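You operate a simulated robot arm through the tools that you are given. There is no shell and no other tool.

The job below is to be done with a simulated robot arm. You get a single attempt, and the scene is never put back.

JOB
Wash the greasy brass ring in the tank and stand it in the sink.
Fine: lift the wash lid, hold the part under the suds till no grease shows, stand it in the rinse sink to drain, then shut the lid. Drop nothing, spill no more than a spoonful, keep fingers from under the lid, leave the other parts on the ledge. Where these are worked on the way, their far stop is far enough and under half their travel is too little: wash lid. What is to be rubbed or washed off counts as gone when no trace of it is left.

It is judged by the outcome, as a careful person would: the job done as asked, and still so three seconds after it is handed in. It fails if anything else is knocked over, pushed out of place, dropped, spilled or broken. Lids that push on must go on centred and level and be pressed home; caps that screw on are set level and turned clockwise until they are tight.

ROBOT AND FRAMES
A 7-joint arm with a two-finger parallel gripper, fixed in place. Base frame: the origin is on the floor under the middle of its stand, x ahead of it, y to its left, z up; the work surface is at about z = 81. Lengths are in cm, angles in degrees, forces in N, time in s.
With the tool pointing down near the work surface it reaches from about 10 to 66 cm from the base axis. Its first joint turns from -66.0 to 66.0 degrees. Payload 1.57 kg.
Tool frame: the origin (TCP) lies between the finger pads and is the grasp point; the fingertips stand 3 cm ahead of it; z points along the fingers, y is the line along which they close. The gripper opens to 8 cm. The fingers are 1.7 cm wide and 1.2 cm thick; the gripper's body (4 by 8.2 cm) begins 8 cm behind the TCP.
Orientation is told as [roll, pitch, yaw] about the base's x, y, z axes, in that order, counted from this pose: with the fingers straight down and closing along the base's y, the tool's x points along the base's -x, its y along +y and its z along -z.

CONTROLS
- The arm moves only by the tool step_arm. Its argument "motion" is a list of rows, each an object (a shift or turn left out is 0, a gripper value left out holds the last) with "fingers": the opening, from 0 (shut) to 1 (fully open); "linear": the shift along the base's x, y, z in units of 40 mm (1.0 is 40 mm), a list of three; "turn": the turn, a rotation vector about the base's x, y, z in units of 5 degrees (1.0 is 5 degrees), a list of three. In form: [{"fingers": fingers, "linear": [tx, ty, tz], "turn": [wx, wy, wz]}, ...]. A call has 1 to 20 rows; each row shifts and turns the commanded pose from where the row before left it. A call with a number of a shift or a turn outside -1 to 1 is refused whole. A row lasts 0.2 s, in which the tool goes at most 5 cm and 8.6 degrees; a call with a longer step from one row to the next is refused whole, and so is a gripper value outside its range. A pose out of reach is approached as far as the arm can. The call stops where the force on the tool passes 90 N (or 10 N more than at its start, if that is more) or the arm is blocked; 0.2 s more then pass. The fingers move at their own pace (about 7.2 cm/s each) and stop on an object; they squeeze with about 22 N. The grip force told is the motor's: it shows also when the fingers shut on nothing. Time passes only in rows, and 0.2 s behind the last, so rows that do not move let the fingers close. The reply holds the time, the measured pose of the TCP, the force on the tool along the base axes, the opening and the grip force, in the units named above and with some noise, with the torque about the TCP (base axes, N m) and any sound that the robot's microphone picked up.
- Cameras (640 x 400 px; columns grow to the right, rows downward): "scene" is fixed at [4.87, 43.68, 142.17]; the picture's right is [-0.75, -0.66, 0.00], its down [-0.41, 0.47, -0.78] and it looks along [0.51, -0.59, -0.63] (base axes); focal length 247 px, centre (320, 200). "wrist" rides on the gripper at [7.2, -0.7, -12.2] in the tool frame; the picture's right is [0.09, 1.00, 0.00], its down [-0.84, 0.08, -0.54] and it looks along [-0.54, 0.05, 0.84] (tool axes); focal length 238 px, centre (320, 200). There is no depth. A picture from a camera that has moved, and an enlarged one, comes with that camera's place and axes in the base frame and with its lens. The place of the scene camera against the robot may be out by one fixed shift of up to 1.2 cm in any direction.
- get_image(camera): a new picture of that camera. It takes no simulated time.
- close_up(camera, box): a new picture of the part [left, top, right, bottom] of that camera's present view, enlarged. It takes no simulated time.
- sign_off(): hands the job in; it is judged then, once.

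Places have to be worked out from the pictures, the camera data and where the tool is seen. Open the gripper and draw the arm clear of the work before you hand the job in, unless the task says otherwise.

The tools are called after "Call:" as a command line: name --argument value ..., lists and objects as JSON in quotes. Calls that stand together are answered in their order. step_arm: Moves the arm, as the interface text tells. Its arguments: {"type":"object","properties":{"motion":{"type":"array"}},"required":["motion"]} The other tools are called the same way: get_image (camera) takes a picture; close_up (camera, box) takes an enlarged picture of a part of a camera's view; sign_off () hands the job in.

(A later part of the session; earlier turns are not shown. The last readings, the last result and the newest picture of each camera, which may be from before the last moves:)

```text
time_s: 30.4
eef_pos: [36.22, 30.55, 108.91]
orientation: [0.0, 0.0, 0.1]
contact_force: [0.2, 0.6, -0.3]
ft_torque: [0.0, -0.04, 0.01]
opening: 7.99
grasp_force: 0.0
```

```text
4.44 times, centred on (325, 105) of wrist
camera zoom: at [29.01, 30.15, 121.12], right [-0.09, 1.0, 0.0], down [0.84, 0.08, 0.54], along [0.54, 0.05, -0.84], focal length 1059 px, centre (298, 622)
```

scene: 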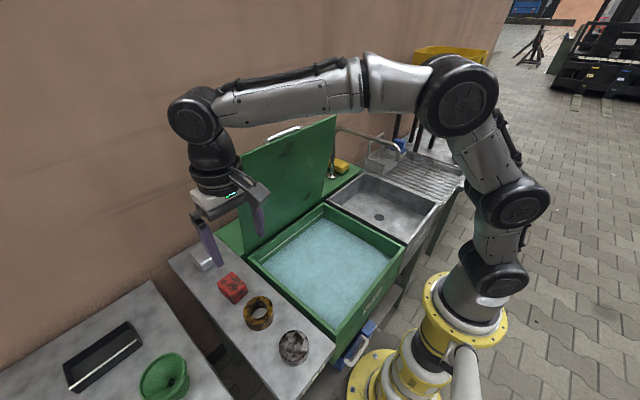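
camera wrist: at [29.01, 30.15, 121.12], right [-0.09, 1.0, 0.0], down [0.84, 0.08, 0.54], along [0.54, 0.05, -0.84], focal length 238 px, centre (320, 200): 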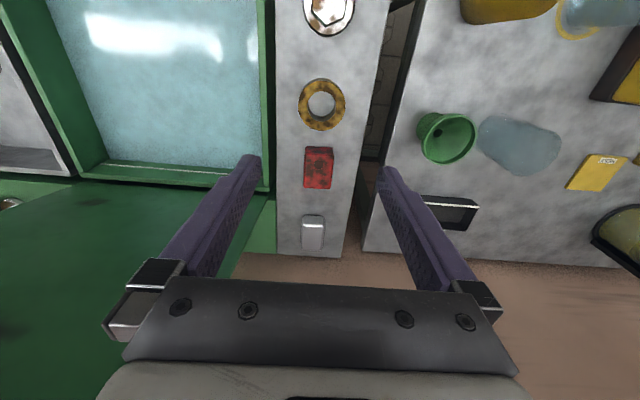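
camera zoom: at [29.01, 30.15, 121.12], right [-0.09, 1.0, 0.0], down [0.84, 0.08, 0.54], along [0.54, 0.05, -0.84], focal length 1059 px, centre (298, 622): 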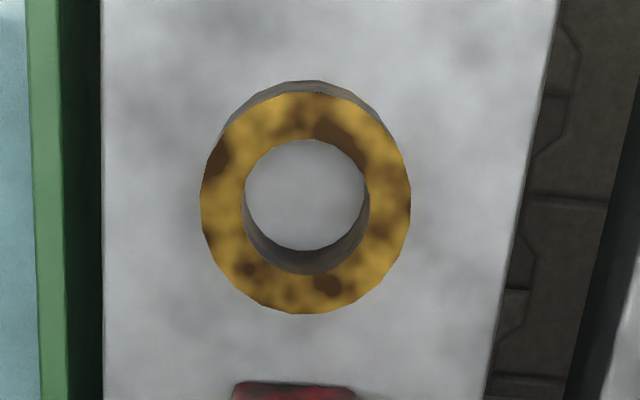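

Ring centre works out to [36.24, 31.04] with its top near z = 84.3. I centre on it and descend to just above it, then check alignment.

Call:
step_arm --motion '[{"linear": [0.0, 0.06, -0.7]}, {"linear": [0.0, 0.06, -0.7]}, {"linear": [0, 0, -0.7]}, {"linear": [0, 0, -0.7]}, {"linear": [0, 0, -0.7]}, {"linear": [0, 0, -0.5]}, {}]'

Call:
get_image --camera "wrist"

Call:
close_up --camera "wrist" --box '[230, 90, 410, 220]'

Call:
close_up --camera "scene" --box '[180, 220, 340, 370]'

```text
time_s: 32.0
eef_pos: [36.22, 31.14, 92.96]
orientation: [0.0, 0.0, -0.1]
contact_force: [-0.6, 0.3, 0.4]
ft_torque: [0.0, 0.0, 0.01]
opening: 7.98
grasp_force: 0.0
```

```text
taken
camera wrist: at [28.97, 30.7, 105.08], right [-0.09, 1.0, 0.0], down [0.84, 0.08, 0.54], along [0.54, 0.05, -0.84], focal length 238 px, centre (320, 200)
```

wrist: 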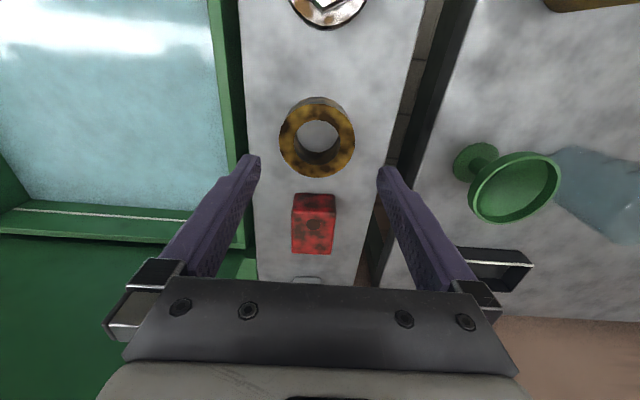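

```text
3.08 times, centred on (320, 155) of wrist
camera zoom: at [28.97, 30.7, 105.08], right [-0.09, 1.0, 0.0], down [0.84, 0.08, 0.54], along [0.54, 0.05, -0.84], focal length 733 px, centre (320, 338)
```

zoom: 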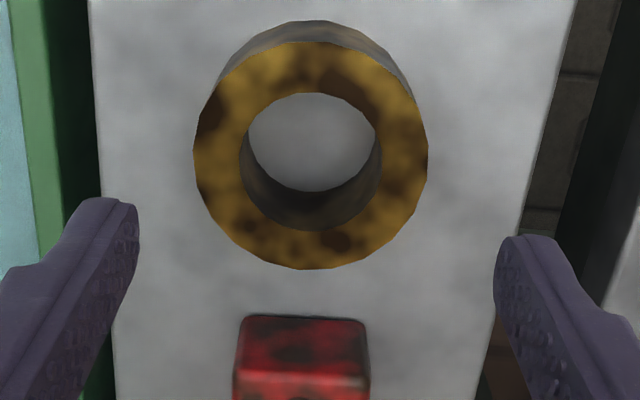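

```text
2.67 times, centred on (260, 295) of scene
camera zoom: at [4.87, 43.68, 142.17], right [-0.75, -0.66, 0.0], down [-0.41, 0.47, -0.78], along [0.51, -0.59, -0.63], focal length 658 px, centre (480, -53)
```

zoom: 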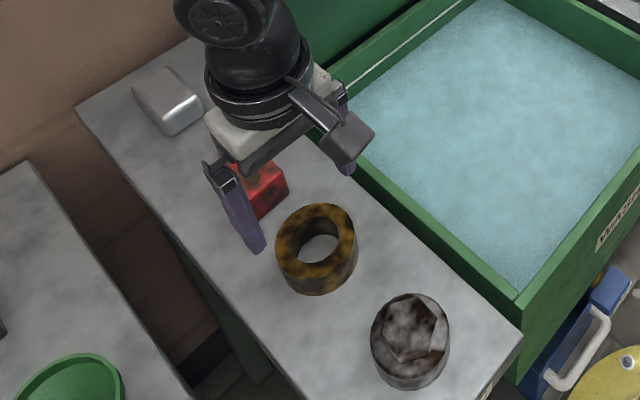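

Centred within about 1 mm in y, with about 0.5 cm free each side. I descend around the ring in small steps.

Call:
step_arm --motion '[{"linear": [0.01, -0.015, -0.4]}, {"linear": [0, 0, -0.4]}, {"linear": [0, 0, -0.4]}, {"linear": [0, 0, -0.3]}, {"linear": [0, 0, -0.1]}]'

Call:
close_up --camera "wrist" --box '[230, 90, 410, 220]'

Call:
close_up --camera "scene" --box '[210, 260, 310, 340]'

```text
time_s: 33.2
eef_pos: [36.45, 31.13, 86.48]
orientation: [0.0, -0.1, 0.0]
contact_force: [-0.4, -0.1, 0.1]
ft_torque: [0.01, -0.02, 0.02]
opening: 8.01
grasp_force: 0.1
```

```text
3.08 times, centred on (320, 155) of wrist
camera zoom: at [29.11, 30.68, 98.66], right [-0.09, 1.0, 0.0], down [0.84, 0.08, 0.54], along [0.54, 0.05, -0.84], focal length 733 px, centre (320, 338)
```

zoom: 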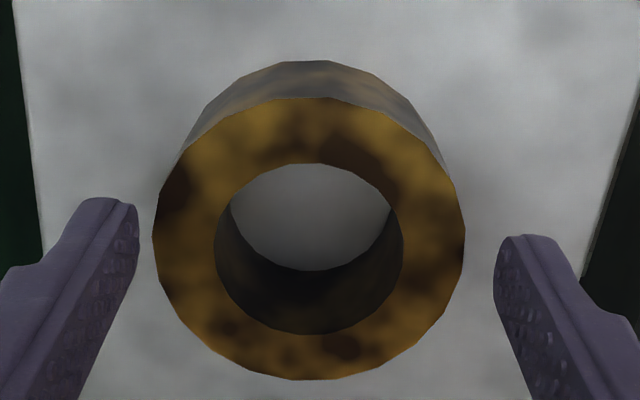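

```text
5.00 times, centred on (260, 300) of scene
camera zoom: at [4.87, 43.68, 142.17], right [-0.75, -0.66, 0.0], down [-0.41, 0.47, -0.78], along [0.51, -0.59, -0.63], focal length 1233 px, centre (620, -300)
```

zoom: 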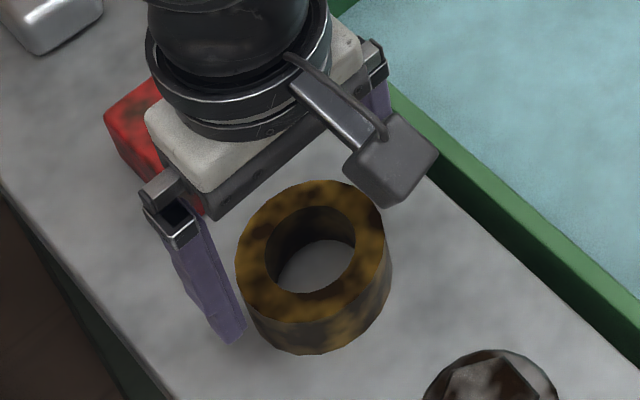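

Alignment holds (ring y ≈ 31.07, tool y ≈ 31.13). I lower the last 1.6 cm so the pads cover the ring's side, then check for contact before closing.

Call:
step_arm --motion '[{"linear": [-0.03, -0.01, -0.15]}, {"linear": [0, 0, -0.13]}, {"linear": [0, 0, -0.12]}, {}]'

Call:
get_image --camera "wrist"

```text
time_s: 34.2
eef_pos: [36.19, 31.09, 84.75]
orientation: [0.0, -0.1, 0.1]
contact_force: [0.0, -0.5, -0.5]
ft_torque: [0.03, 0.0, 0.0]
opening: 8.0
grasp_force: 0.2
```

```text
taken
camera wrist: at [28.91, 30.6, 97.04], right [-0.09, 1.0, 0.0], down [0.84, 0.08, 0.54], along [0.54, 0.05, -0.84], focal length 238 px, centre (320, 200)
```

wrist: 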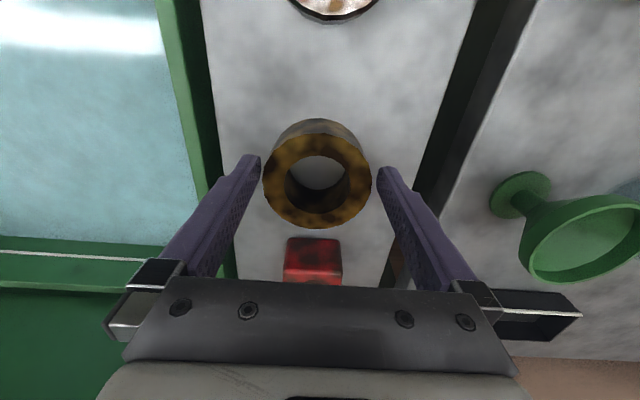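

No contact; the ring is nicely between the pads. I close the gripper on it.

Call:
step_arm --motion '[{"fingers": 0.8}, {"fingers": 0.0}, {}, {}]'

Call:
get_image --camera "wrist"

```text
time_s: 35.2
eef_pos: [36.28, 31.16, 84.85]
orientation: [0.0, 0.0, 0.0]
contact_force: [-0.5, -0.1, 0.0]
ft_torque: [-0.03, -0.03, 0.01]
opening: 7.1
grasp_force: 21.8
```

```text
taken
camera wrist: at [28.91, 30.61, 97.05], right [-0.09, 1.0, 0.0], down [0.84, 0.08, 0.54], along [0.54, 0.05, -0.84], focal length 238 px, centre (320, 200)
```

wrist: 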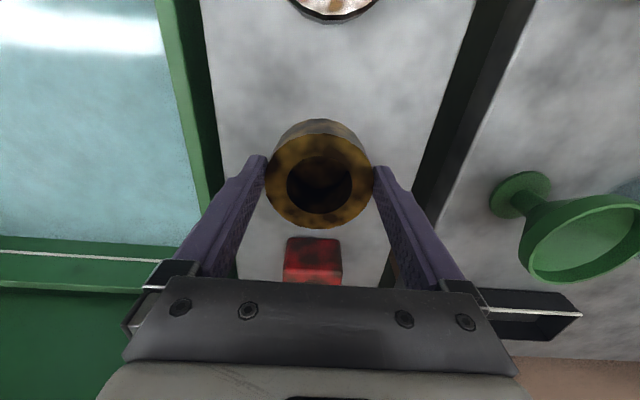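

Gripped: opening 7.10 with 22 N. I lift gently and check that the ring comes with it.

Call:
step_arm --motion '[{"linear": [0, 0, 0.1]}, {"linear": [0, 0, 0.2]}, {"linear": [0, 0, 0.3]}, {"linear": [0, 0, 0.3]}, {}]'

Call:
get_image --camera "wrist"

Call:
close_up --camera "scene" --box '[180, 220, 340, 370]'

```text
time_s: 36.4
eef_pos: [36.11, 31.16, 88.35]
orientation: [0.0, 0.0, 0.0]
contact_force: [-0.5, -0.9, -1.8]
ft_torque: [0.0, 0.0, 0.0]
opening: 7.09
grasp_force: 22.3
```

```text
taken
camera wrist: at [28.95, 30.61, 100.65], right [-0.09, 1.0, 0.0], down [0.84, 0.08, 0.54], along [0.54, 0.05, -0.84], focal length 238 px, centre (320, 200)
```

wrist: 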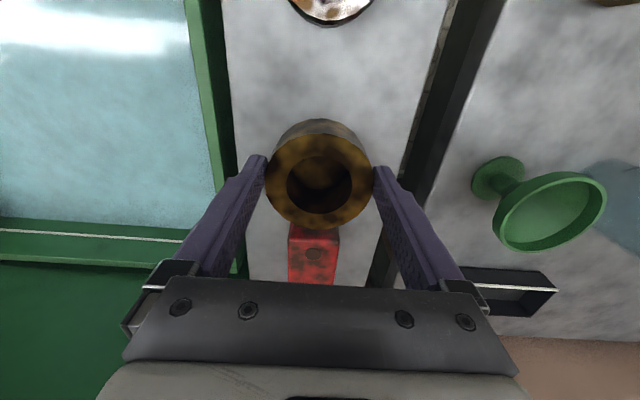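

```text
2.67 times, centred on (260, 295) of scene
camera zoom: at [4.87, 43.68, 142.17], right [-0.75, -0.66, 0.0], down [-0.41, 0.47, -0.78], along [0.51, -0.59, -0.63], focal length 658 px, centre (480, -53)
```

zoom: 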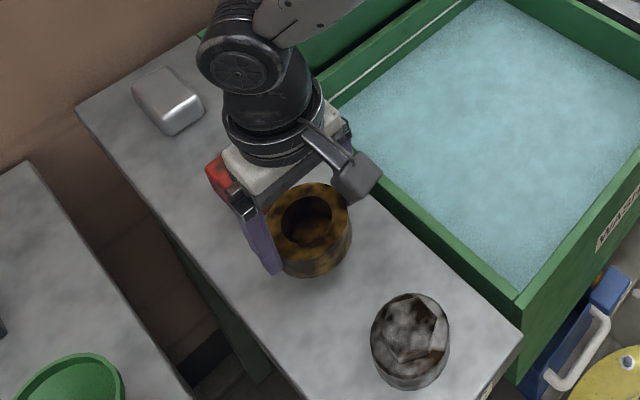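

The ring is lifted upright, and the other parts are undisturbed. I raise it clear of the tank rim and carry it over the middle of the tank.

Call:
step_arm --motion '[{"linear": [0, 0, 0.4]}, {"linear": [0, 0, 0.5]}, {"linear": [0, 0, 0.5]}, {"linear": [0, 0, 0.5]}, {"linear": [0, -0.3, 0.1]}, {"linear": [-0.03, -0.5, 0]}, {"linear": [-0.03, -0.6, 0]}, {"linear": [-0.03, -0.6, 0]}, {"linear": [-0.03, -0.6, 0]}, {"linear": [-0.03, -0.6, 0]}, {"linear": [-0.03, -0.6, 0]}, {"linear": [-0.03, -0.6, 0]}, {"linear": [-0.03, -0.6, 0]}, {"linear": [-0.03, -0.6, 0]}, {"linear": [0, -0.5, 0]}, {"linear": [0, -0.3, 0]}, {}]'

Call:
get_image --camera "scene"

Call:
get_image --camera "wrist"

```text
time_s: 40.0
eef_pos: [35.13, 5.37, 96.47]
orientation: [0.0, 0.0, 0.1]
contact_force: [0.1, 0.3, -2.4]
ft_torque: [0.01, 0.02, 0.02]
opening: 7.12
grasp_force: 21.9
```

```text
taken
```

scene: 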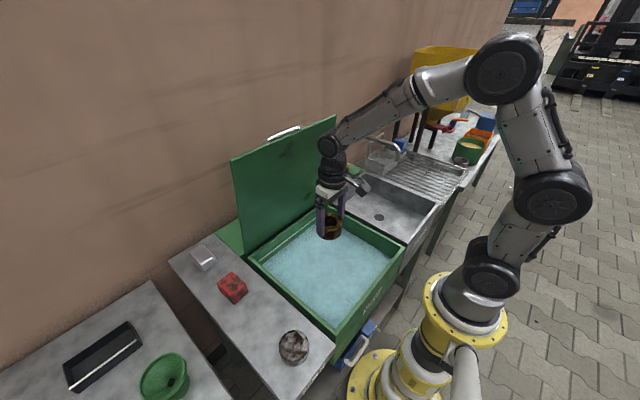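

```text
taken
camera wrist: at [27.83, 4.92, 108.75], right [-0.09, 1.0, 0.0], down [0.84, 0.08, 0.54], along [0.54, 0.05, -0.84], focal length 238 px, centre (320, 200)
```

wrist: 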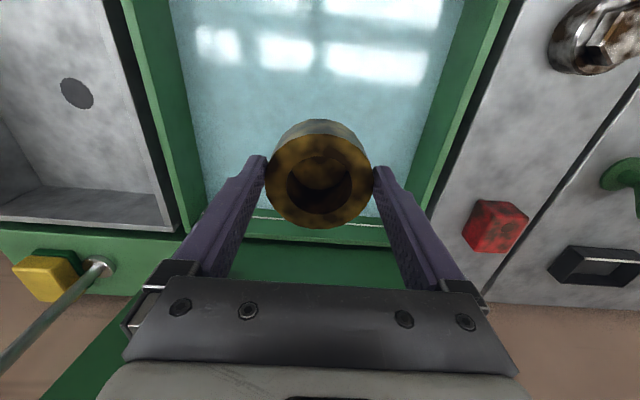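

The ring is over the tank. I'll enlarge the scene to judge the suds level against the rim before lowering.

Call:
close_up --camera "scene" --box '[230, 160, 420, 340]'

Call:
close_up --camera "wrist" --box '[100, 0, 540, 260]'

```text
2.22 times, centred on (325, 250) of scene
camera zoom: at [4.87, 43.68, 142.17], right [-0.75, -0.66, 0.0], down [-0.41, 0.47, -0.78], along [0.51, -0.59, -0.63], focal length 548 px, centre (309, 89)
```

zoom: 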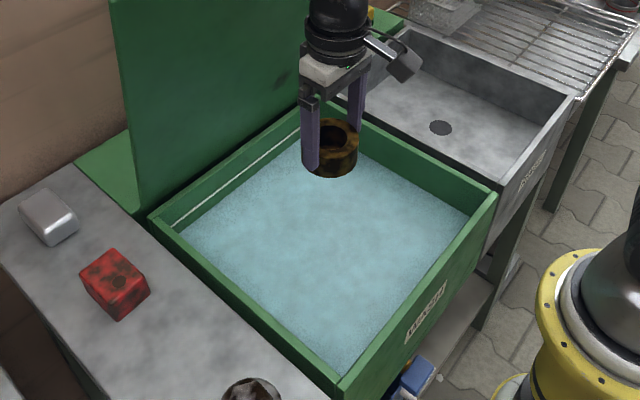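

```text
1.45 times, centred on (320, 130) of wrist
camera zoom: at [27.83, 4.92, 108.75], right [-0.09, 1.0, 0.0], down [0.84, 0.08, 0.54], along [0.54, 0.05, -0.84], focal length 347 px, centre (320, 302)
```

zoom: 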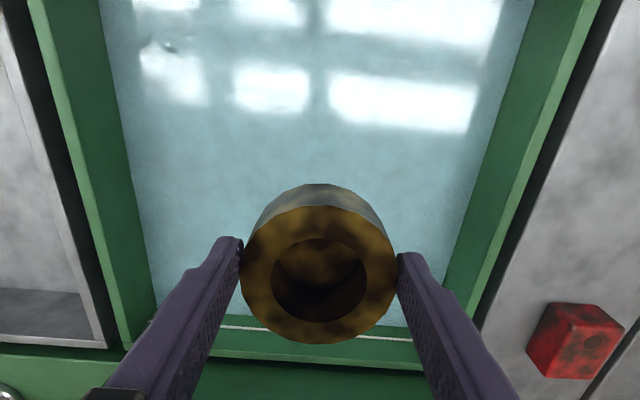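

The suds lie several cm below the rim. I want the tank's depth too, so I look at its outer face before dipping.

Call:
close_up --camera "scene" --box '[320, 210, 430, 380]'

Call:
close_up --camera "scene" --box '[230, 190, 330, 290]'

```text
2.35 times, centred on (375, 295) of scene
camera zoom: at [4.87, 43.68, 142.17], right [-0.75, -0.66, 0.0], down [-0.41, 0.47, -0.78], along [0.51, -0.59, -0.63], focal length 580 px, centre (191, -24)
```

zoom: 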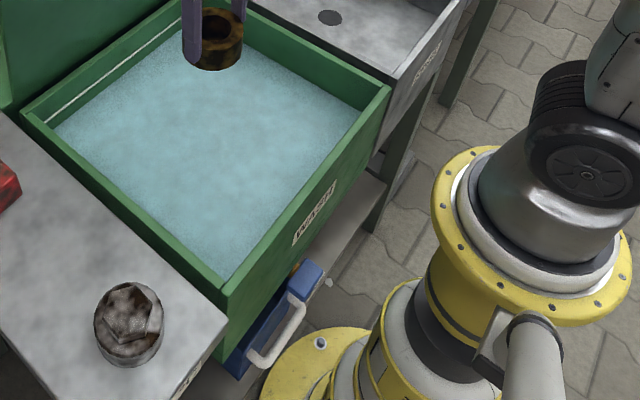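

```text
4.00 times, centred on (280, 240) of scene
camera zoom: at [4.87, 43.68, 142.17], right [-0.75, -0.66, 0.0], down [-0.41, 0.47, -0.78], along [0.51, -0.59, -0.63], focal length 986 px, centre (480, 40)
```

zoom: 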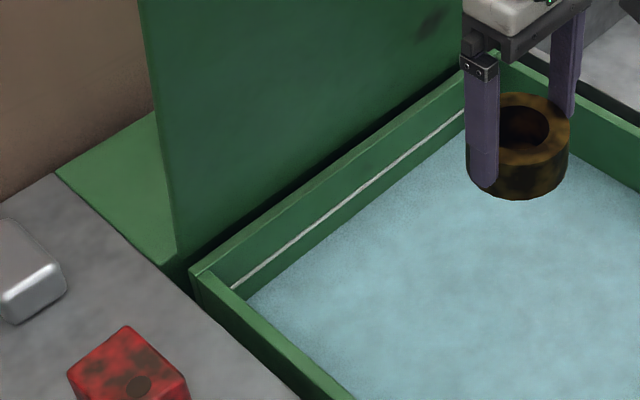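

I judge the rim at z ≈ 81, suds at ≈ 74.3 and tank floor at ≈ 68. I lower quickly to just above the suds, then slowly into them.

Call:
step_arm --motion '[{"linear": [0, 0, -0.5]}, {"linear": [0, 0, -0.6]}, {"linear": [0, 0, -0.6]}, {"linear": [0, 0, -0.6]}, {"linear": [0, 0, -0.5]}, {"linear": [0, 0, -0.4]}, {"linear": [0, 0, -0.2]}, {}]'

Call:
close_up --camera "scene" --box '[230, 160, 420, 340]'

Call:
get_image --camera "wrist"

```text
time_s: 41.8
eef_pos: [35.12, 5.47, 82.83]
orientation: [0.0, 0.1, 0.0]
contact_force: [-0.1, -0.3, -0.8]
ft_torque: [-0.03, 0.0, -0.01]
opening: 7.08
grasp_force: 22.2
```

```text
2.22 times, centred on (325, 250) of scene
camera zoom: at [4.87, 43.68, 142.17], right [-0.75, -0.66, 0.0], down [-0.41, 0.47, -0.78], along [0.51, -0.59, -0.63], focal length 548 px, centre (309, 89)
```

zoom: 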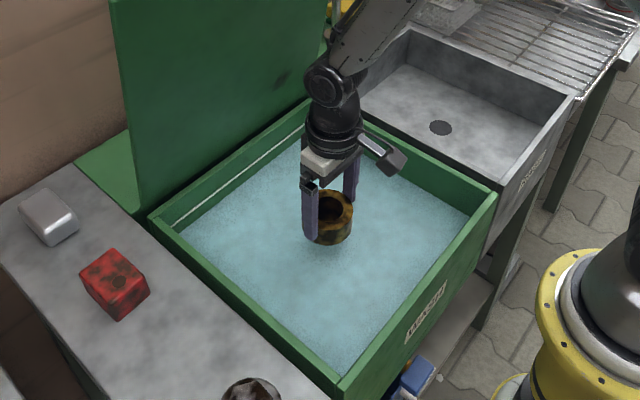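

```text
taken
camera wrist: at [27.81, 4.94, 95.11], right [-0.09, 1.0, 0.0], down [0.84, 0.08, 0.54], along [0.54, 0.05, -0.84], focal length 238 px, centre (320, 200)
```

wrist: 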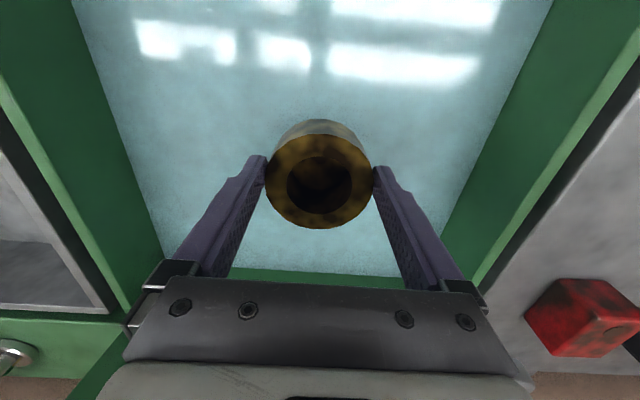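

The ring is still just above the suds. I lower at about 2 cm/s to begin immersing it.

Call:
step_arm --motion '[{"linear": [0, 0, -0.1]}, {"linear": [0, 0, -0.1]}, {"linear": [0, 0, -0.1]}, {"linear": [0, 0, -0.1]}, {"linear": [0, 0, -0.1]}, {"linear": [0, 0, -0.1]}, {"linear": [0, 0, -0.1]}, {"linear": [0, 0, -0.1]}, {"linear": [0, 0, -0.1]}, {"linear": [0, 0, -0.1]}, {"linear": [0, 0, -0.1]}, {"linear": [0, 0, -0.1]}, {"linear": [0, 0, -0.1]}, {"linear": [0, 0, -0.1]}, {"linear": [0, 0, -0.1]}, {"linear": [0, 0, -0.1]}]'

Call:
close_up --camera "scene" --box '[270, 190, 390, 300]'

Call:
get_image --camera "wrist"

```text
time_s: 45.2
eef_pos: [35.04, 5.37, 76.27]
orientation: [0.0, 0.1, 0.0]
contact_force: [-0.4, 0.4, -2.0]
ft_torque: [-0.02, 0.01, -0.02]
opening: 7.1
grasp_force: 21.6
```

```text
3.64 times, centred on (330, 245) of scene
camera zoom: at [4.87, 43.68, 142.17], right [-0.75, -0.66, 0.0], down [-0.41, 0.47, -0.78], along [0.51, -0.59, -0.63], focal length 897 px, centre (284, 36)
```

zoom: 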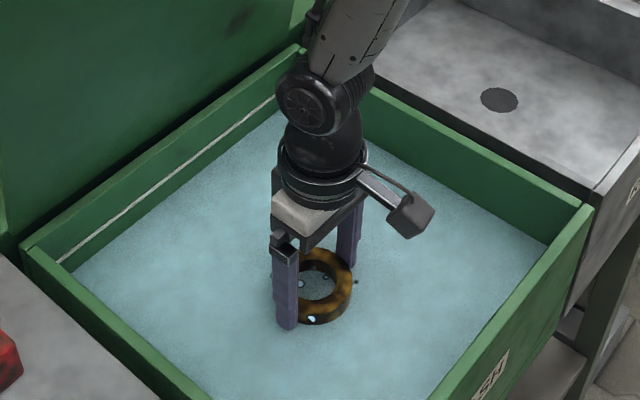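

```text
taken
camera wrist: at [27.82, 4.91, 88.65], right [-0.09, 1.0, 0.0], down [0.84, 0.08, 0.54], along [0.54, 0.05, -0.84], focal length 238 px, centre (320, 200)
```

wrist: 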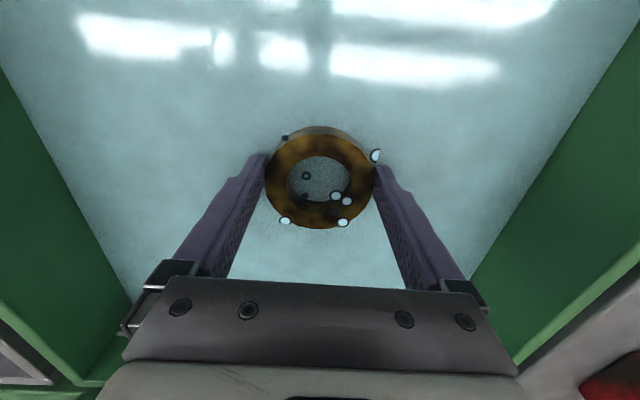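

The ring's lower part is in the suds (surface ≈ 74). I keep lowering more slowly so the whole ring goes under without splashing.

Call:
step_arm --motion '[{"linear": [0, 0, -0.05]}, {"linear": [0, 0, -0.05]}, {"linear": [0, 0, -0.05]}, {"linear": [0, 0, -0.05]}, {"linear": [0, 0, -0.05]}, {"linear": [0, 0, -0.05]}, {"linear": [0, 0, -0.05]}, {"linear": [0, 0, -0.05]}, {"linear": [0, 0, -0.05]}, {"linear": [0, 0, -0.05]}, {"linear": [0, 0, -0.05]}, {"linear": [0, 0, -0.05]}, {"linear": [0, 0, -0.05]}, {"linear": [0, 0, -0.05]}, {"linear": [0, 0, -0.05]}]'

Call:
close_up --camera "scene" --box '[270, 190, 390, 300]'

Call:
get_image --camera "wrist"

```text
time_s: 48.4
eef_pos: [34.98, 5.53, 73.35]
orientation: [0.0, -0.1, -0.1]
contact_force: [0.2, 0.0, -1.0]
ft_torque: [0.0, 0.0, 0.0]
opening: 7.11
grasp_force: 21.6
```

```text
3.64 times, centred on (330, 245) of scene
camera zoom: at [4.87, 43.68, 142.17], right [-0.75, -0.66, 0.0], down [-0.41, 0.47, -0.78], along [0.51, -0.59, -0.63], focal length 897 px, centre (284, 36)
```

zoom: 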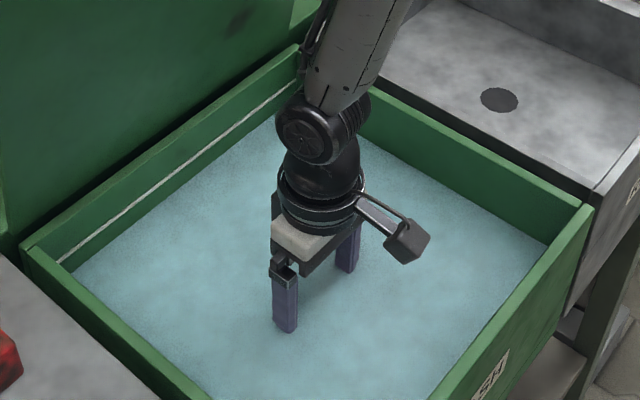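

```text
taken
camera wrist: at [27.8, 4.99, 85.71], right [-0.09, 1.0, 0.0], down [0.84, 0.08, 0.54], along [0.54, 0.05, -0.84], focal length 238 px, centre (320, 200)
```

wrist: 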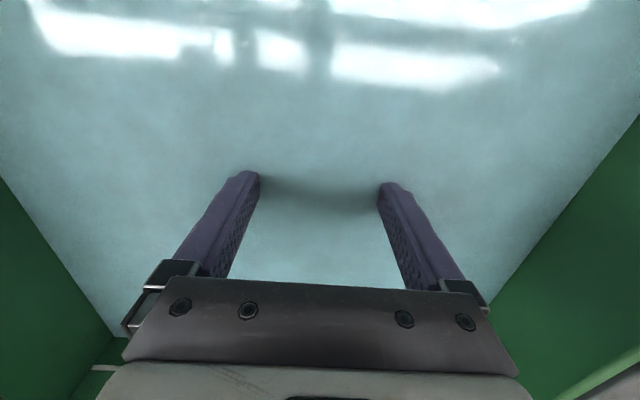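

The ring is fully under; only the fingers break the surface. I go half a centimetre deeper and hold it there.

Call:
step_arm --motion '[{"linear": [0, 0, -0.05]}, {"linear": [0, 0, -0.05]}, {"linear": [0, 0, -0.05]}, {}, {}, {}, {}, {}, {}, {}, {}, {}, {}, {}, {}, {}, {}, {}, {}, {}]'

Call:
step_arm --motion '[{}, {}, {}, {}, {}, {}, {}, {}, {}, {}, {}, {}, {}, {}, {}, {}, {}, {}, {}, {}]'

Call:
step_arm --motion '[{}, {}, {}, {}, {}, {}, {}, {}, {}, {}, {}, {}, {}, {}, {}, {}, {}, {}, {}, {}]'

Call:
get_image --camera "scene"

Call:
get_image --camera "wrist"

```text
time_s: 52.6
eef_pos: [35.03, 5.46, 72.81]
orientation: [-0.1, 0.0, 0.0]
contact_force: [-0.1, 0.7, -1.9]
ft_torque: [-0.05, 0.02, 0.02]
opening: 7.1
grasp_force: 22.0
```

```text
time_s: 56.8
eef_pos: [34.96, 5.52, 72.82]
orientation: [0.1, 0.0, 0.0]
contact_force: [-0.5, 0.3, -1.9]
ft_torque: [0.0, 0.02, -0.01]
opening: 7.09
grasp_force: 22.3
```

```text
time_s: 61.0
eef_pos: [35.0, 5.52, 72.84]
orientation: [0.0, 0.0, 0.0]
contact_force: [0.5, 0.6, -1.5]
ft_torque: [0.0, 0.02, 0.01]
opening: 7.12
grasp_force: 22.0
```

```text
taken
```

scene: 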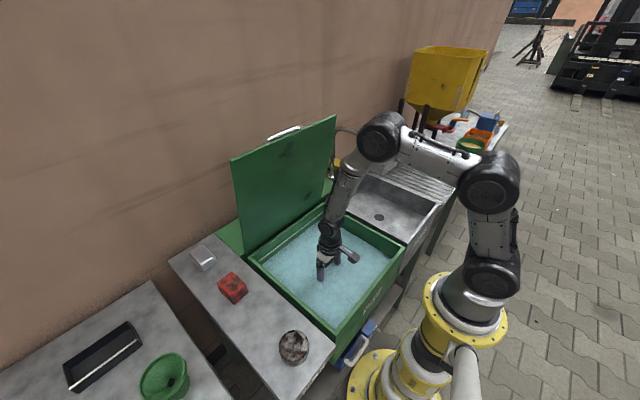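

```text
taken
camera wrist: at [27.77, 5.0, 85.09], right [-0.09, 1.0, 0.0], down [0.84, 0.08, 0.54], along [0.54, 0.05, -0.84], focal length 238 px, centre (320, 200)
```

wrist: 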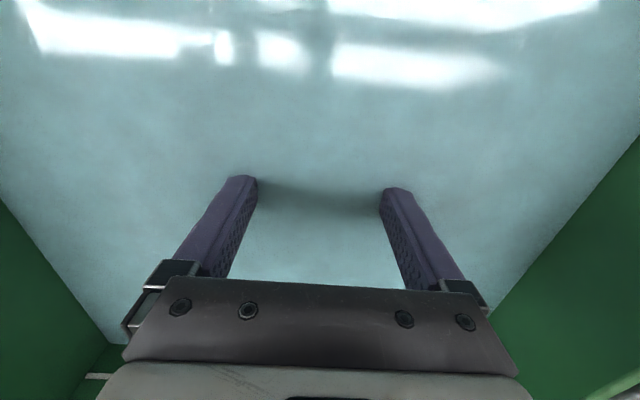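

After about 12 s under the suds I raise the ring slowly, just clear of the surface and still over the tank, to inspect it.

Call:
step_arm --motion '[{"linear": [0, 0, 0.08]}, {"linear": [0, 0, 0.08]}, {"linear": [0, 0, 0.08]}, {"linear": [0, 0, 0.08]}, {"linear": [0, 0, 0.08]}, {"linear": [0, 0, 0.08]}, {"linear": [0, 0, 0.08]}, {"linear": [0, 0, 0.08]}, {"linear": [0, 0, 0.08]}, {"linear": [0, 0, 0.08]}, {"linear": [0, 0, 0.08]}, {"linear": [0, 0, 0.08]}, {"linear": [0, 0, 0.08]}, {"linear": [0, 0, 0.08]}, {"linear": [0, 0, 0.08]}, {"linear": [0, 0, 0.08]}, {"linear": [0, 0, 0.08]}, {"linear": [0, 0, 0.08]}, {"linear": [0, 0, 0.08]}, {"linear": [0, 0, 0.08]}]'

Call:
close_up --camera "scene" --box '[280, 190, 380, 290]'

Call:
close_up --camera "wrist" --box '[230, 90, 410, 250]'

```text
time_s: 65.2
eef_pos: [35.06, 5.42, 79.27]
orientation: [0.1, -0.1, 0.0]
contact_force: [-1.5, 0.2, -1.1]
ft_torque: [0.01, 0.02, 0.0]
opening: 7.1
grasp_force: 21.5
```

```text
4.00 times, centred on (330, 240) of scene
camera zoom: at [4.87, 43.68, 142.17], right [-0.75, -0.66, 0.0], down [-0.41, 0.47, -0.78], along [0.51, -0.59, -0.63], focal length 986 px, centre (280, 40)
```

zoom: 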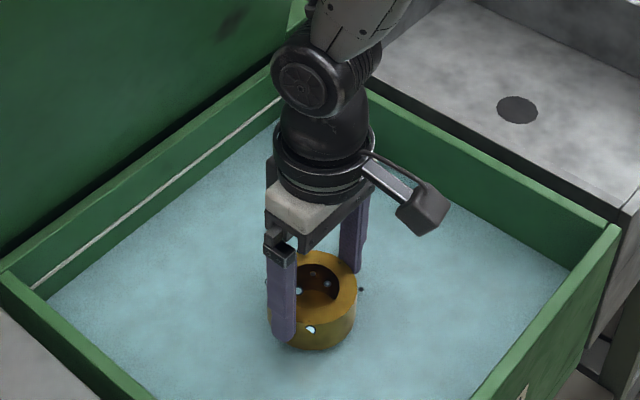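

```text
2.50 times, centred on (320, 170) of wrist
camera zoom: at [27.83, 4.94, 91.45], right [-0.09, 1.0, 0.0], down [0.84, 0.08, 0.54], along [0.54, 0.05, -0.84], focal length 596 px, centre (320, 275)
```

zoom: 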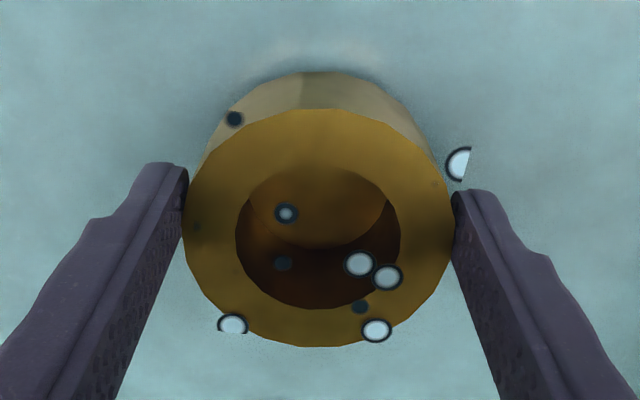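

Most of the grease is gone, but I see faint darker smudges. I'll look closer before deciding.

Call:
close_up --camera "wrist" --box '[275, 110, 370, 190]'

Call:
close_up --camera "wrist" --box '[275, 160, 370, 240]'

Call:
close_up --camera "scene" --box '[335, 245, 385, 285]'

```text
5.00 times, centred on (322, 150) of wrist
camera zoom: at [27.83, 4.94, 91.45], right [-0.09, 1.0, 0.0], down [0.84, 0.08, 0.54], along [0.54, 0.05, -0.84], focal length 1192 px, centre (308, 450)
```

zoom: 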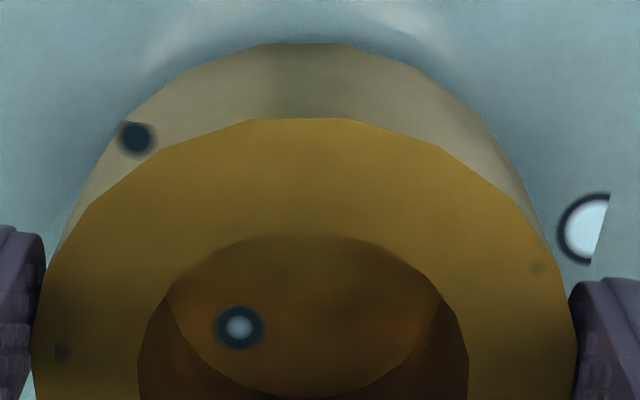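

```text
5.00 times, centred on (322, 200) of wrist
camera zoom: at [27.83, 4.94, 91.45], right [-0.09, 1.0, 0.0], down [0.84, 0.08, 0.54], along [0.54, 0.05, -0.84], focal length 1192 px, centre (308, 200)
```

zoom: 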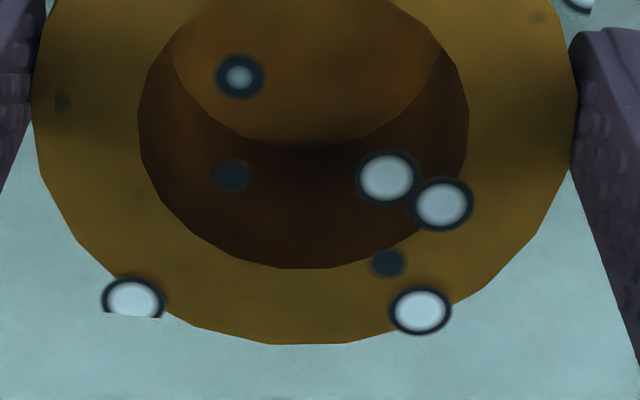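

```text
10.00 times, centred on (360, 265) of scene
camera zoom: at [4.87, 43.68, 142.17], right [-0.75, -0.66, 0.0], down [-0.41, 0.47, -0.78], along [0.51, -0.59, -0.63], focal length 2466 px, centre (-80, -450)
```

zoom: 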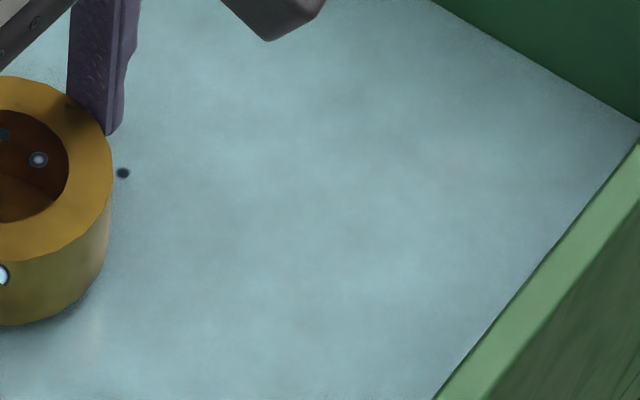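

Tiny faint grease specks remain on the top face. I dip it again slowly and hold it longer.

Call:
step_arm --motion '[{"linear": [0, 0, -0.08]}, {"linear": [0, 0, -0.08]}, {"linear": [0, 0, -0.08]}, {"linear": [0, 0, -0.08]}, {"linear": [0, 0, -0.08]}, {"linear": [0, 0, -0.08]}, {"linear": [0, 0, -0.08]}, {"linear": [0, 0, -0.08]}, {"linear": [0, 0, -0.08]}, {"linear": [0, 0, -0.08]}, {"linear": [0, 0, -0.08]}, {"linear": [0, 0, -0.08]}, {"linear": [0, 0, -0.08]}, {"linear": [0, 0, -0.08]}, {"linear": [0, 0, -0.08]}, {"linear": [0, 0, -0.08]}, {"linear": [0, 0, -0.08]}, {"linear": [0, 0, -0.08]}, {"linear": [0, 0, -0.08]}, {"linear": [0, 0, -0.08]}]'

Call:
step_arm --motion '[{}, {}, {}, {}, {}, {}, {}, {}, {}, {}, {}, {}, {}, {}, {}, {}, {}, {}, {}, {}]'

Call:
step_arm --motion '[{}, {}, {}, {}, {}, {}, {}, {}, {}, {}, {}, {}, {}, {}, {}, {}, {}, {}, {}, {}]'

Call:
step_arm --motion '[{}, {}, {}, {}, {}, {}, {}, {}, {}, {}, {}, {}, {}, {}, {}, {}, {}, {}, {}, {}]'

Call:
step_arm --motion '[{"linear": [0, 0, 0.08]}, {"linear": [0, 0, 0.08]}, {"linear": [0, 0, 0.08]}, {"linear": [0, 0, 0.08]}, {"linear": [0, 0, 0.08]}, {"linear": [0, 0, 0.08]}, {"linear": [0, 0, 0.08]}, {"linear": [0, 0, 0.08]}, {"linear": [0, 0, 0.08]}, {"linear": [0, 0, 0.08]}, {"linear": [0, 0, 0.08]}, {"linear": [0, 0, 0.08]}, {"linear": [0, 0, 0.08]}, {"linear": [0, 0, 0.08]}, {"linear": [0, 0, 0.08]}, {"linear": [0, 0, 0.08]}, {"linear": [0, 0, 0.08]}, {"linear": [0, 0, 0.08]}, {"linear": [0, 0, 0.08]}, {"linear": [0, 0, 0.08]}]'

Call:
close_up --camera "wrist" --box '[275, 110, 370, 190]'

Call:
close_up --camera "wrist" --box '[275, 160, 370, 240]'

Call:
close_up --camera "scene" --box '[320, 240, 380, 285]'

```text
time_s: 69.4
eef_pos: [35.12, 5.6, 72.98]
orientation: [0.0, 0.1, 0.1]
contact_force: [0.7, -0.4, -1.4]
ft_torque: [-0.02, 0.01, -0.01]
opening: 7.11
grasp_force: 21.9
```

```text
time_s: 73.6
eef_pos: [35.15, 5.35, 72.88]
orientation: [0.0, 0.0, 0.0]
contact_force: [0.4, -1.0, -1.6]
ft_torque: [-0.03, -0.01, -0.01]
opening: 7.1
grasp_force: 22.2
```

```text
time_s: 77.8
eef_pos: [35.14, 5.43, 72.97]
orientation: [0.1, 0.0, 0.0]
contact_force: [1.0, 0.3, -1.0]
ft_torque: [0.0, 0.02, 0.0]
opening: 7.1
grasp_force: 21.6
```

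```text
time_s: 82.0
eef_pos: [35.24, 5.51, 72.98]
orientation: [0.1, 0.1, 0.0]
contact_force: [-0.1, 0.1, -1.2]
ft_torque: [-0.02, 0.01, 0.0]
opening: 7.11
grasp_force: 22.4
```

```text
time_s: 86.2
eef_pos: [35.02, 5.5, 79.22]
orientation: [0.0, 0.1, 0.0]
contact_force: [-0.1, 0.4, -2.4]
ft_torque: [-0.01, 0.02, -0.01]
opening: 7.08
grasp_force: 22.2
```

```text
5.00 times, centred on (322, 150) of wrist
camera zoom: at [27.85, 4.99, 91.51], right [-0.09, 1.0, 0.0], down [0.84, 0.08, 0.54], along [0.54, 0.05, -0.84], focal length 1192 px, centre (308, 450)
```

zoom: 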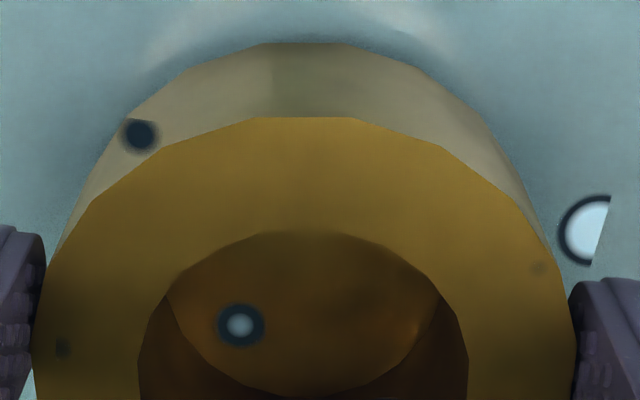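

```text
5.00 times, centred on (322, 200) of wrist
camera zoom: at [27.85, 4.99, 91.51], right [-0.09, 1.0, 0.0], down [0.84, 0.08, 0.54], along [0.54, 0.05, -0.84], focal length 1192 px, centre (308, 200)
```

zoom: 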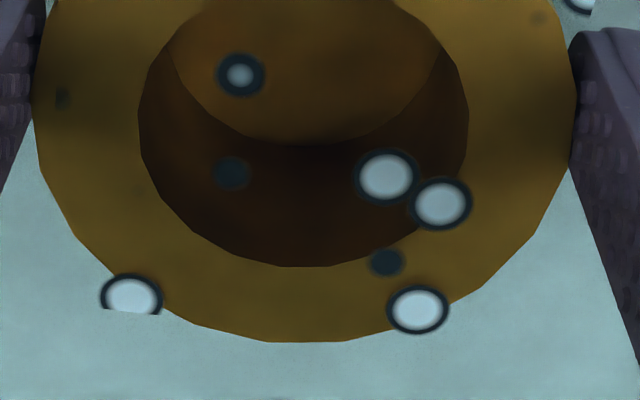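

```text
8.89 times, centred on (350, 262) of scene
camera zoom: at [4.87, 43.68, 142.17], right [-0.75, -0.66, 0.0], down [-0.41, 0.47, -0.78], along [0.51, -0.59, -0.63], focal length 2192 px, centre (53, -356)
```

zoom: 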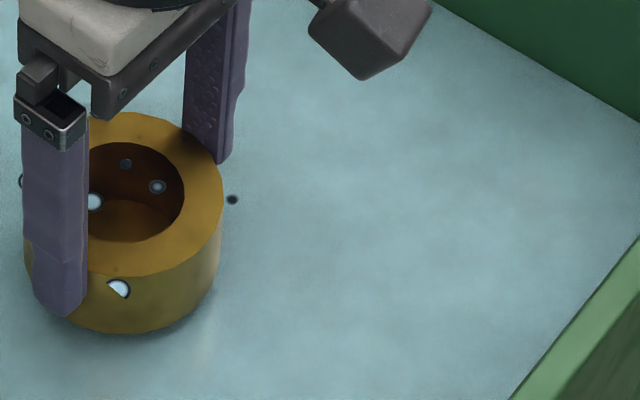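

The look is unchanged from the first dip: uniform brass with clinging suds bubbles and two very faint dots. I magnify those dots to decide whether they are grease, bubbles or the brass itself.

Call:
close_up --camera "wrist" --box '[262, 165, 292, 190]'

Call:
close_up --camera "wrist" --box '[350, 150, 380, 175]'

Call:
close_up --camera "wrist" --box '[272, 190, 302, 215]'

Call:
close_up --camera "scene" --box '[318, 248, 348, 282]'

```text
16.00 times, centred on (277, 178) of wrist
camera zoom: at [27.85, 4.99, 91.51], right [-0.09, 1.0, 0.0], down [0.84, 0.08, 0.54], along [0.54, 0.05, -0.84], focal length 3814 px, centre (1008, 560)
```

zoom: 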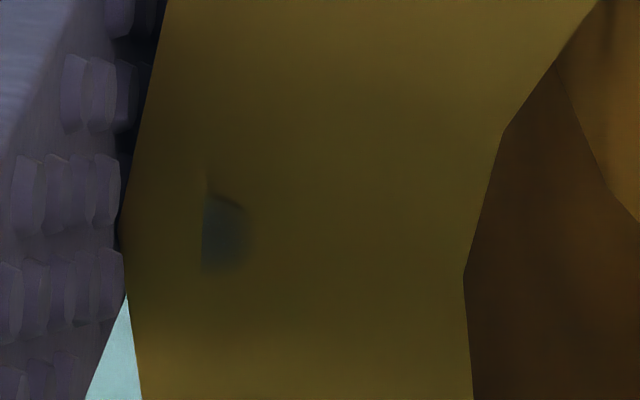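

```text
16.00 times, centred on (365, 162) of wrist
camera zoom: at [27.85, 4.99, 91.51], right [-0.09, 1.0, 0.0], down [0.84, 0.08, 0.54], along [0.54, 0.05, -0.84], focal length 3814 px, centre (-400, 800)
```

zoom: 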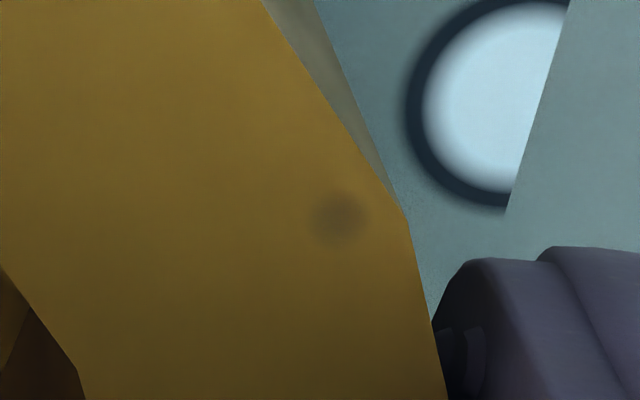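

```text
16.00 times, centred on (287, 202) of wrist
camera zoom: at [27.85, 4.99, 91.51], right [-0.09, 1.0, 0.0], down [0.84, 0.08, 0.54], along [0.54, 0.05, -0.84], focal length 3814 px, centre (848, 160)
```

zoom: 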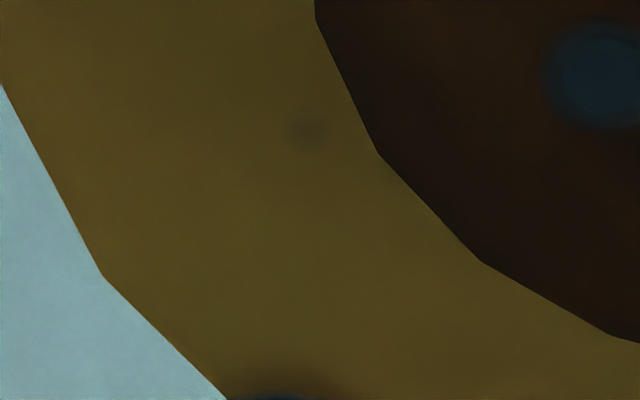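

```text
11.76 times, centred on (333, 265) of scene
camera zoom: at [4.87, 43.68, 142.17], right [-0.75, -0.66, 0.0], down [-0.41, 0.47, -0.78], along [0.51, -0.59, -0.63], focal length 2901 px, centre (167, -565)
```

zoom: 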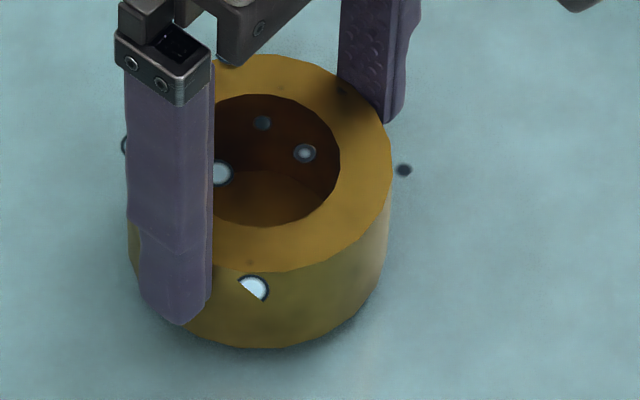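

Those dots are just soft reflections of the clinging bubbles in the polished face, not grease; the blotches are gone. I let the ring drip over the tank for a few seconds before carrying it.

Call:
step_arm --motion '[{"linear": [0, 0, 0.1]}, {"linear": [0, 0, 0.1]}, {}, {}, {}, {}, {}, {}, {}, {}, {}, {}, {}, {}, {}, {}, {}, {}, {}, {}]'

Call:
step_arm --motion '[{}, {}, {}, {}, {}, {}, {}, {}, {}, {}, {}, {}, {}, {}, {}, {}, {}, {}, {}, {}]'

Call:
close_up --camera "wrist" --box '[250, 110, 390, 240]'

Call:
close_up --camera "scene" --box '[300, 210, 380, 290]'

```text
time_s: 90.4
eef_pos: [35.1, 5.47, 79.96]
orientation: [0.0, 0.0, 0.0]
contact_force: [-0.4, 0.9, -2.1]
ft_torque: [0.01, -0.03, 0.0]
opening: 7.07
grasp_force: 21.5
```

```text
time_s: 94.6
eef_pos: [35.22, 5.46, 80.07]
orientation: [0.0, 0.0, -0.1]
contact_force: [-0.6, -0.4, -0.9]
ft_torque: [-0.01, 0.04, -0.01]
opening: 7.07
grasp_force: 22.1
```

```text
3.08 times, centred on (320, 175) of wrist
camera zoom: at [27.88, 4.96, 92.3], right [-0.09, 1.0, 0.0], down [0.84, 0.08, 0.54], along [0.54, 0.05, -0.84], focal length 733 px, centre (320, 277)
```

zoom: 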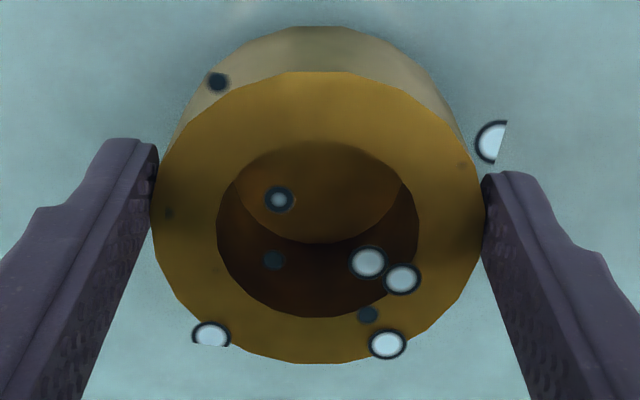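

```text
5.00 times, centred on (340, 250) of scene
camera zoom: at [4.87, 43.68, 142.17], right [-0.75, -0.66, 0.0], down [-0.41, 0.47, -0.78], along [0.51, -0.59, -0.63], focal length 1233 px, centre (220, -50)
```

zoom: 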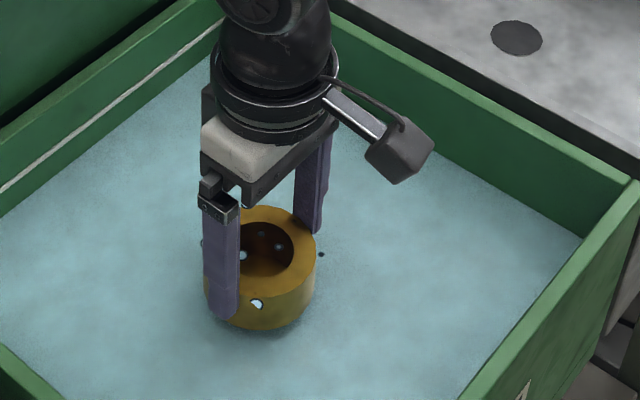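

The ring is clean and no longer dripping. I raise it clear of the rims and move it toward the near side of the sink, well short of the tap spout (end about [33, -26.6, 103]).

Call:
step_arm --motion '[{"linear": [0, 0, 0.3]}, {"linear": [0, 0, 0.5]}, {"linear": [-0.2, 0, 0.6]}, {"linear": [-0.3, -0.2, 0.6]}, {"linear": [-0.3, -0.4, 0.6]}, {"linear": [-0.3, -0.5, 0.4]}, {"linear": [-0.3, -0.6, 0.2]}, {"linear": [-0.3, -0.6, 0]}, {"linear": [-0.3, -0.6, 0]}, {"linear": [-0.3, -0.6, 0]}, {"linear": [-0.2, -0.6, 0]}, {"linear": [-0.2, -0.6, 0]}, {"linear": [-0.1, -0.6, 0]}, {"linear": [0, -0.5, 0]}, {"linear": [0, -0.4, 0]}, {}]'

Call:
get_image --camera "scene"

Call:
get_image --camera "wrist"

```text
time_s: 98.0
eef_pos: [23.8, -19.44, 92.86]
orientation: [0.0, 0.0, 0.0]
contact_force: [0.2, 1.1, -1.1]
ft_torque: [-0.01, 0.02, -0.03]
opening: 7.1
grasp_force: 22.0
```

```text
taken
```

scene: 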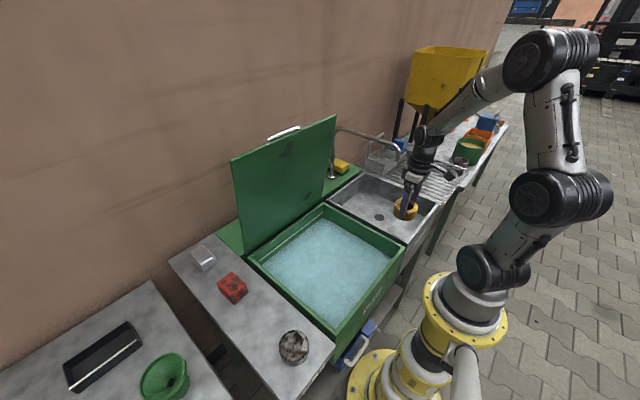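

```text
taken
camera wrist: at [16.55, -19.96, 105.12], right [-0.09, 1.0, 0.0], down [0.84, 0.08, 0.54], along [0.54, 0.05, -0.84], focal length 238 px, centre (320, 200)
```

wrist: 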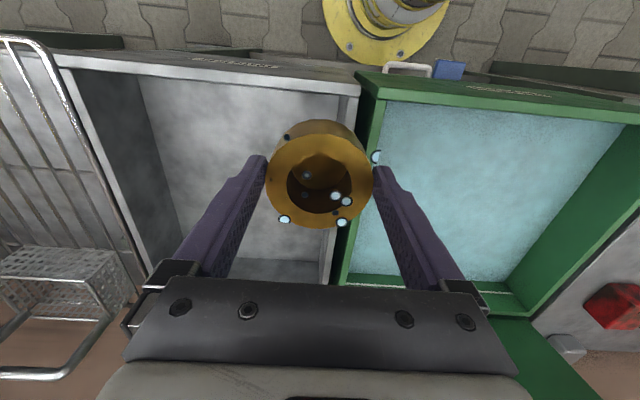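

The sink's inner walls come out at y ≈ -17.5 to -40.6, near wall x ≈ 20.5, floor ≈ 71. I'll stand the ring at about [26.3, -23.7], clear of walls, drain and tap, lowering partway first.

Call:
step_arm --motion '[{"linear": [0.2, -0.35, 0]}, {"linear": [0.2, -0.35, 0]}, {"linear": [0.22, -0.35, 0]}, {"linear": [0, 0, -0.4]}, {"linear": [0, 0, -0.5]}, {"linear": [0, 0, -0.5]}, {}]'

Call:
close_up --camera "scene" --box '[320, 110, 480, 260]'

Call:
get_image --camera "wrist"

```text
time_s: 99.6
eef_pos: [26.34, -23.51, 87.34]
orientation: [0.0, 0.0, 0.1]
contact_force: [-0.3, -1.1, -1.8]
ft_torque: [0.0, 0.0, 0.0]
opening: 7.07
grasp_force: 22.1
```

```text
2.67 times, centred on (400, 185) of scene
camera zoom: at [4.87, 43.68, 142.17], right [-0.75, -0.66, 0.0], down [-0.41, 0.47, -0.78], along [0.51, -0.59, -0.63], focal length 658 px, centre (107, 240)
```

zoom: 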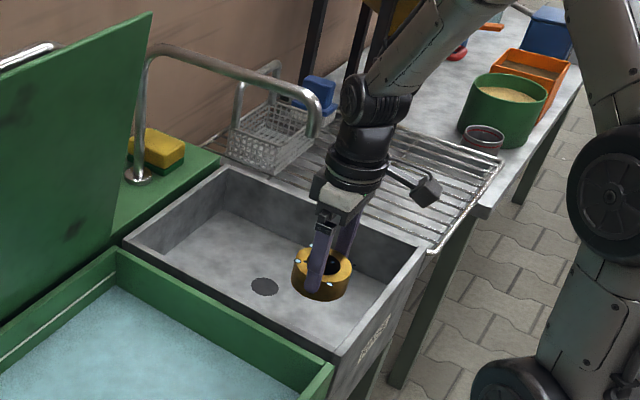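

```text
taken
camera wrist: at [19.13, -24.09, 99.53], right [-0.09, 1.0, 0.0], down [0.84, 0.08, 0.54], along [0.54, 0.05, -0.84], focal length 238 px, centre (320, 200)
```

wrist: 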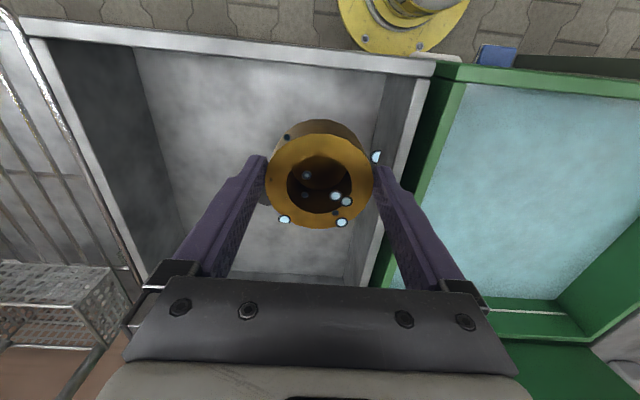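

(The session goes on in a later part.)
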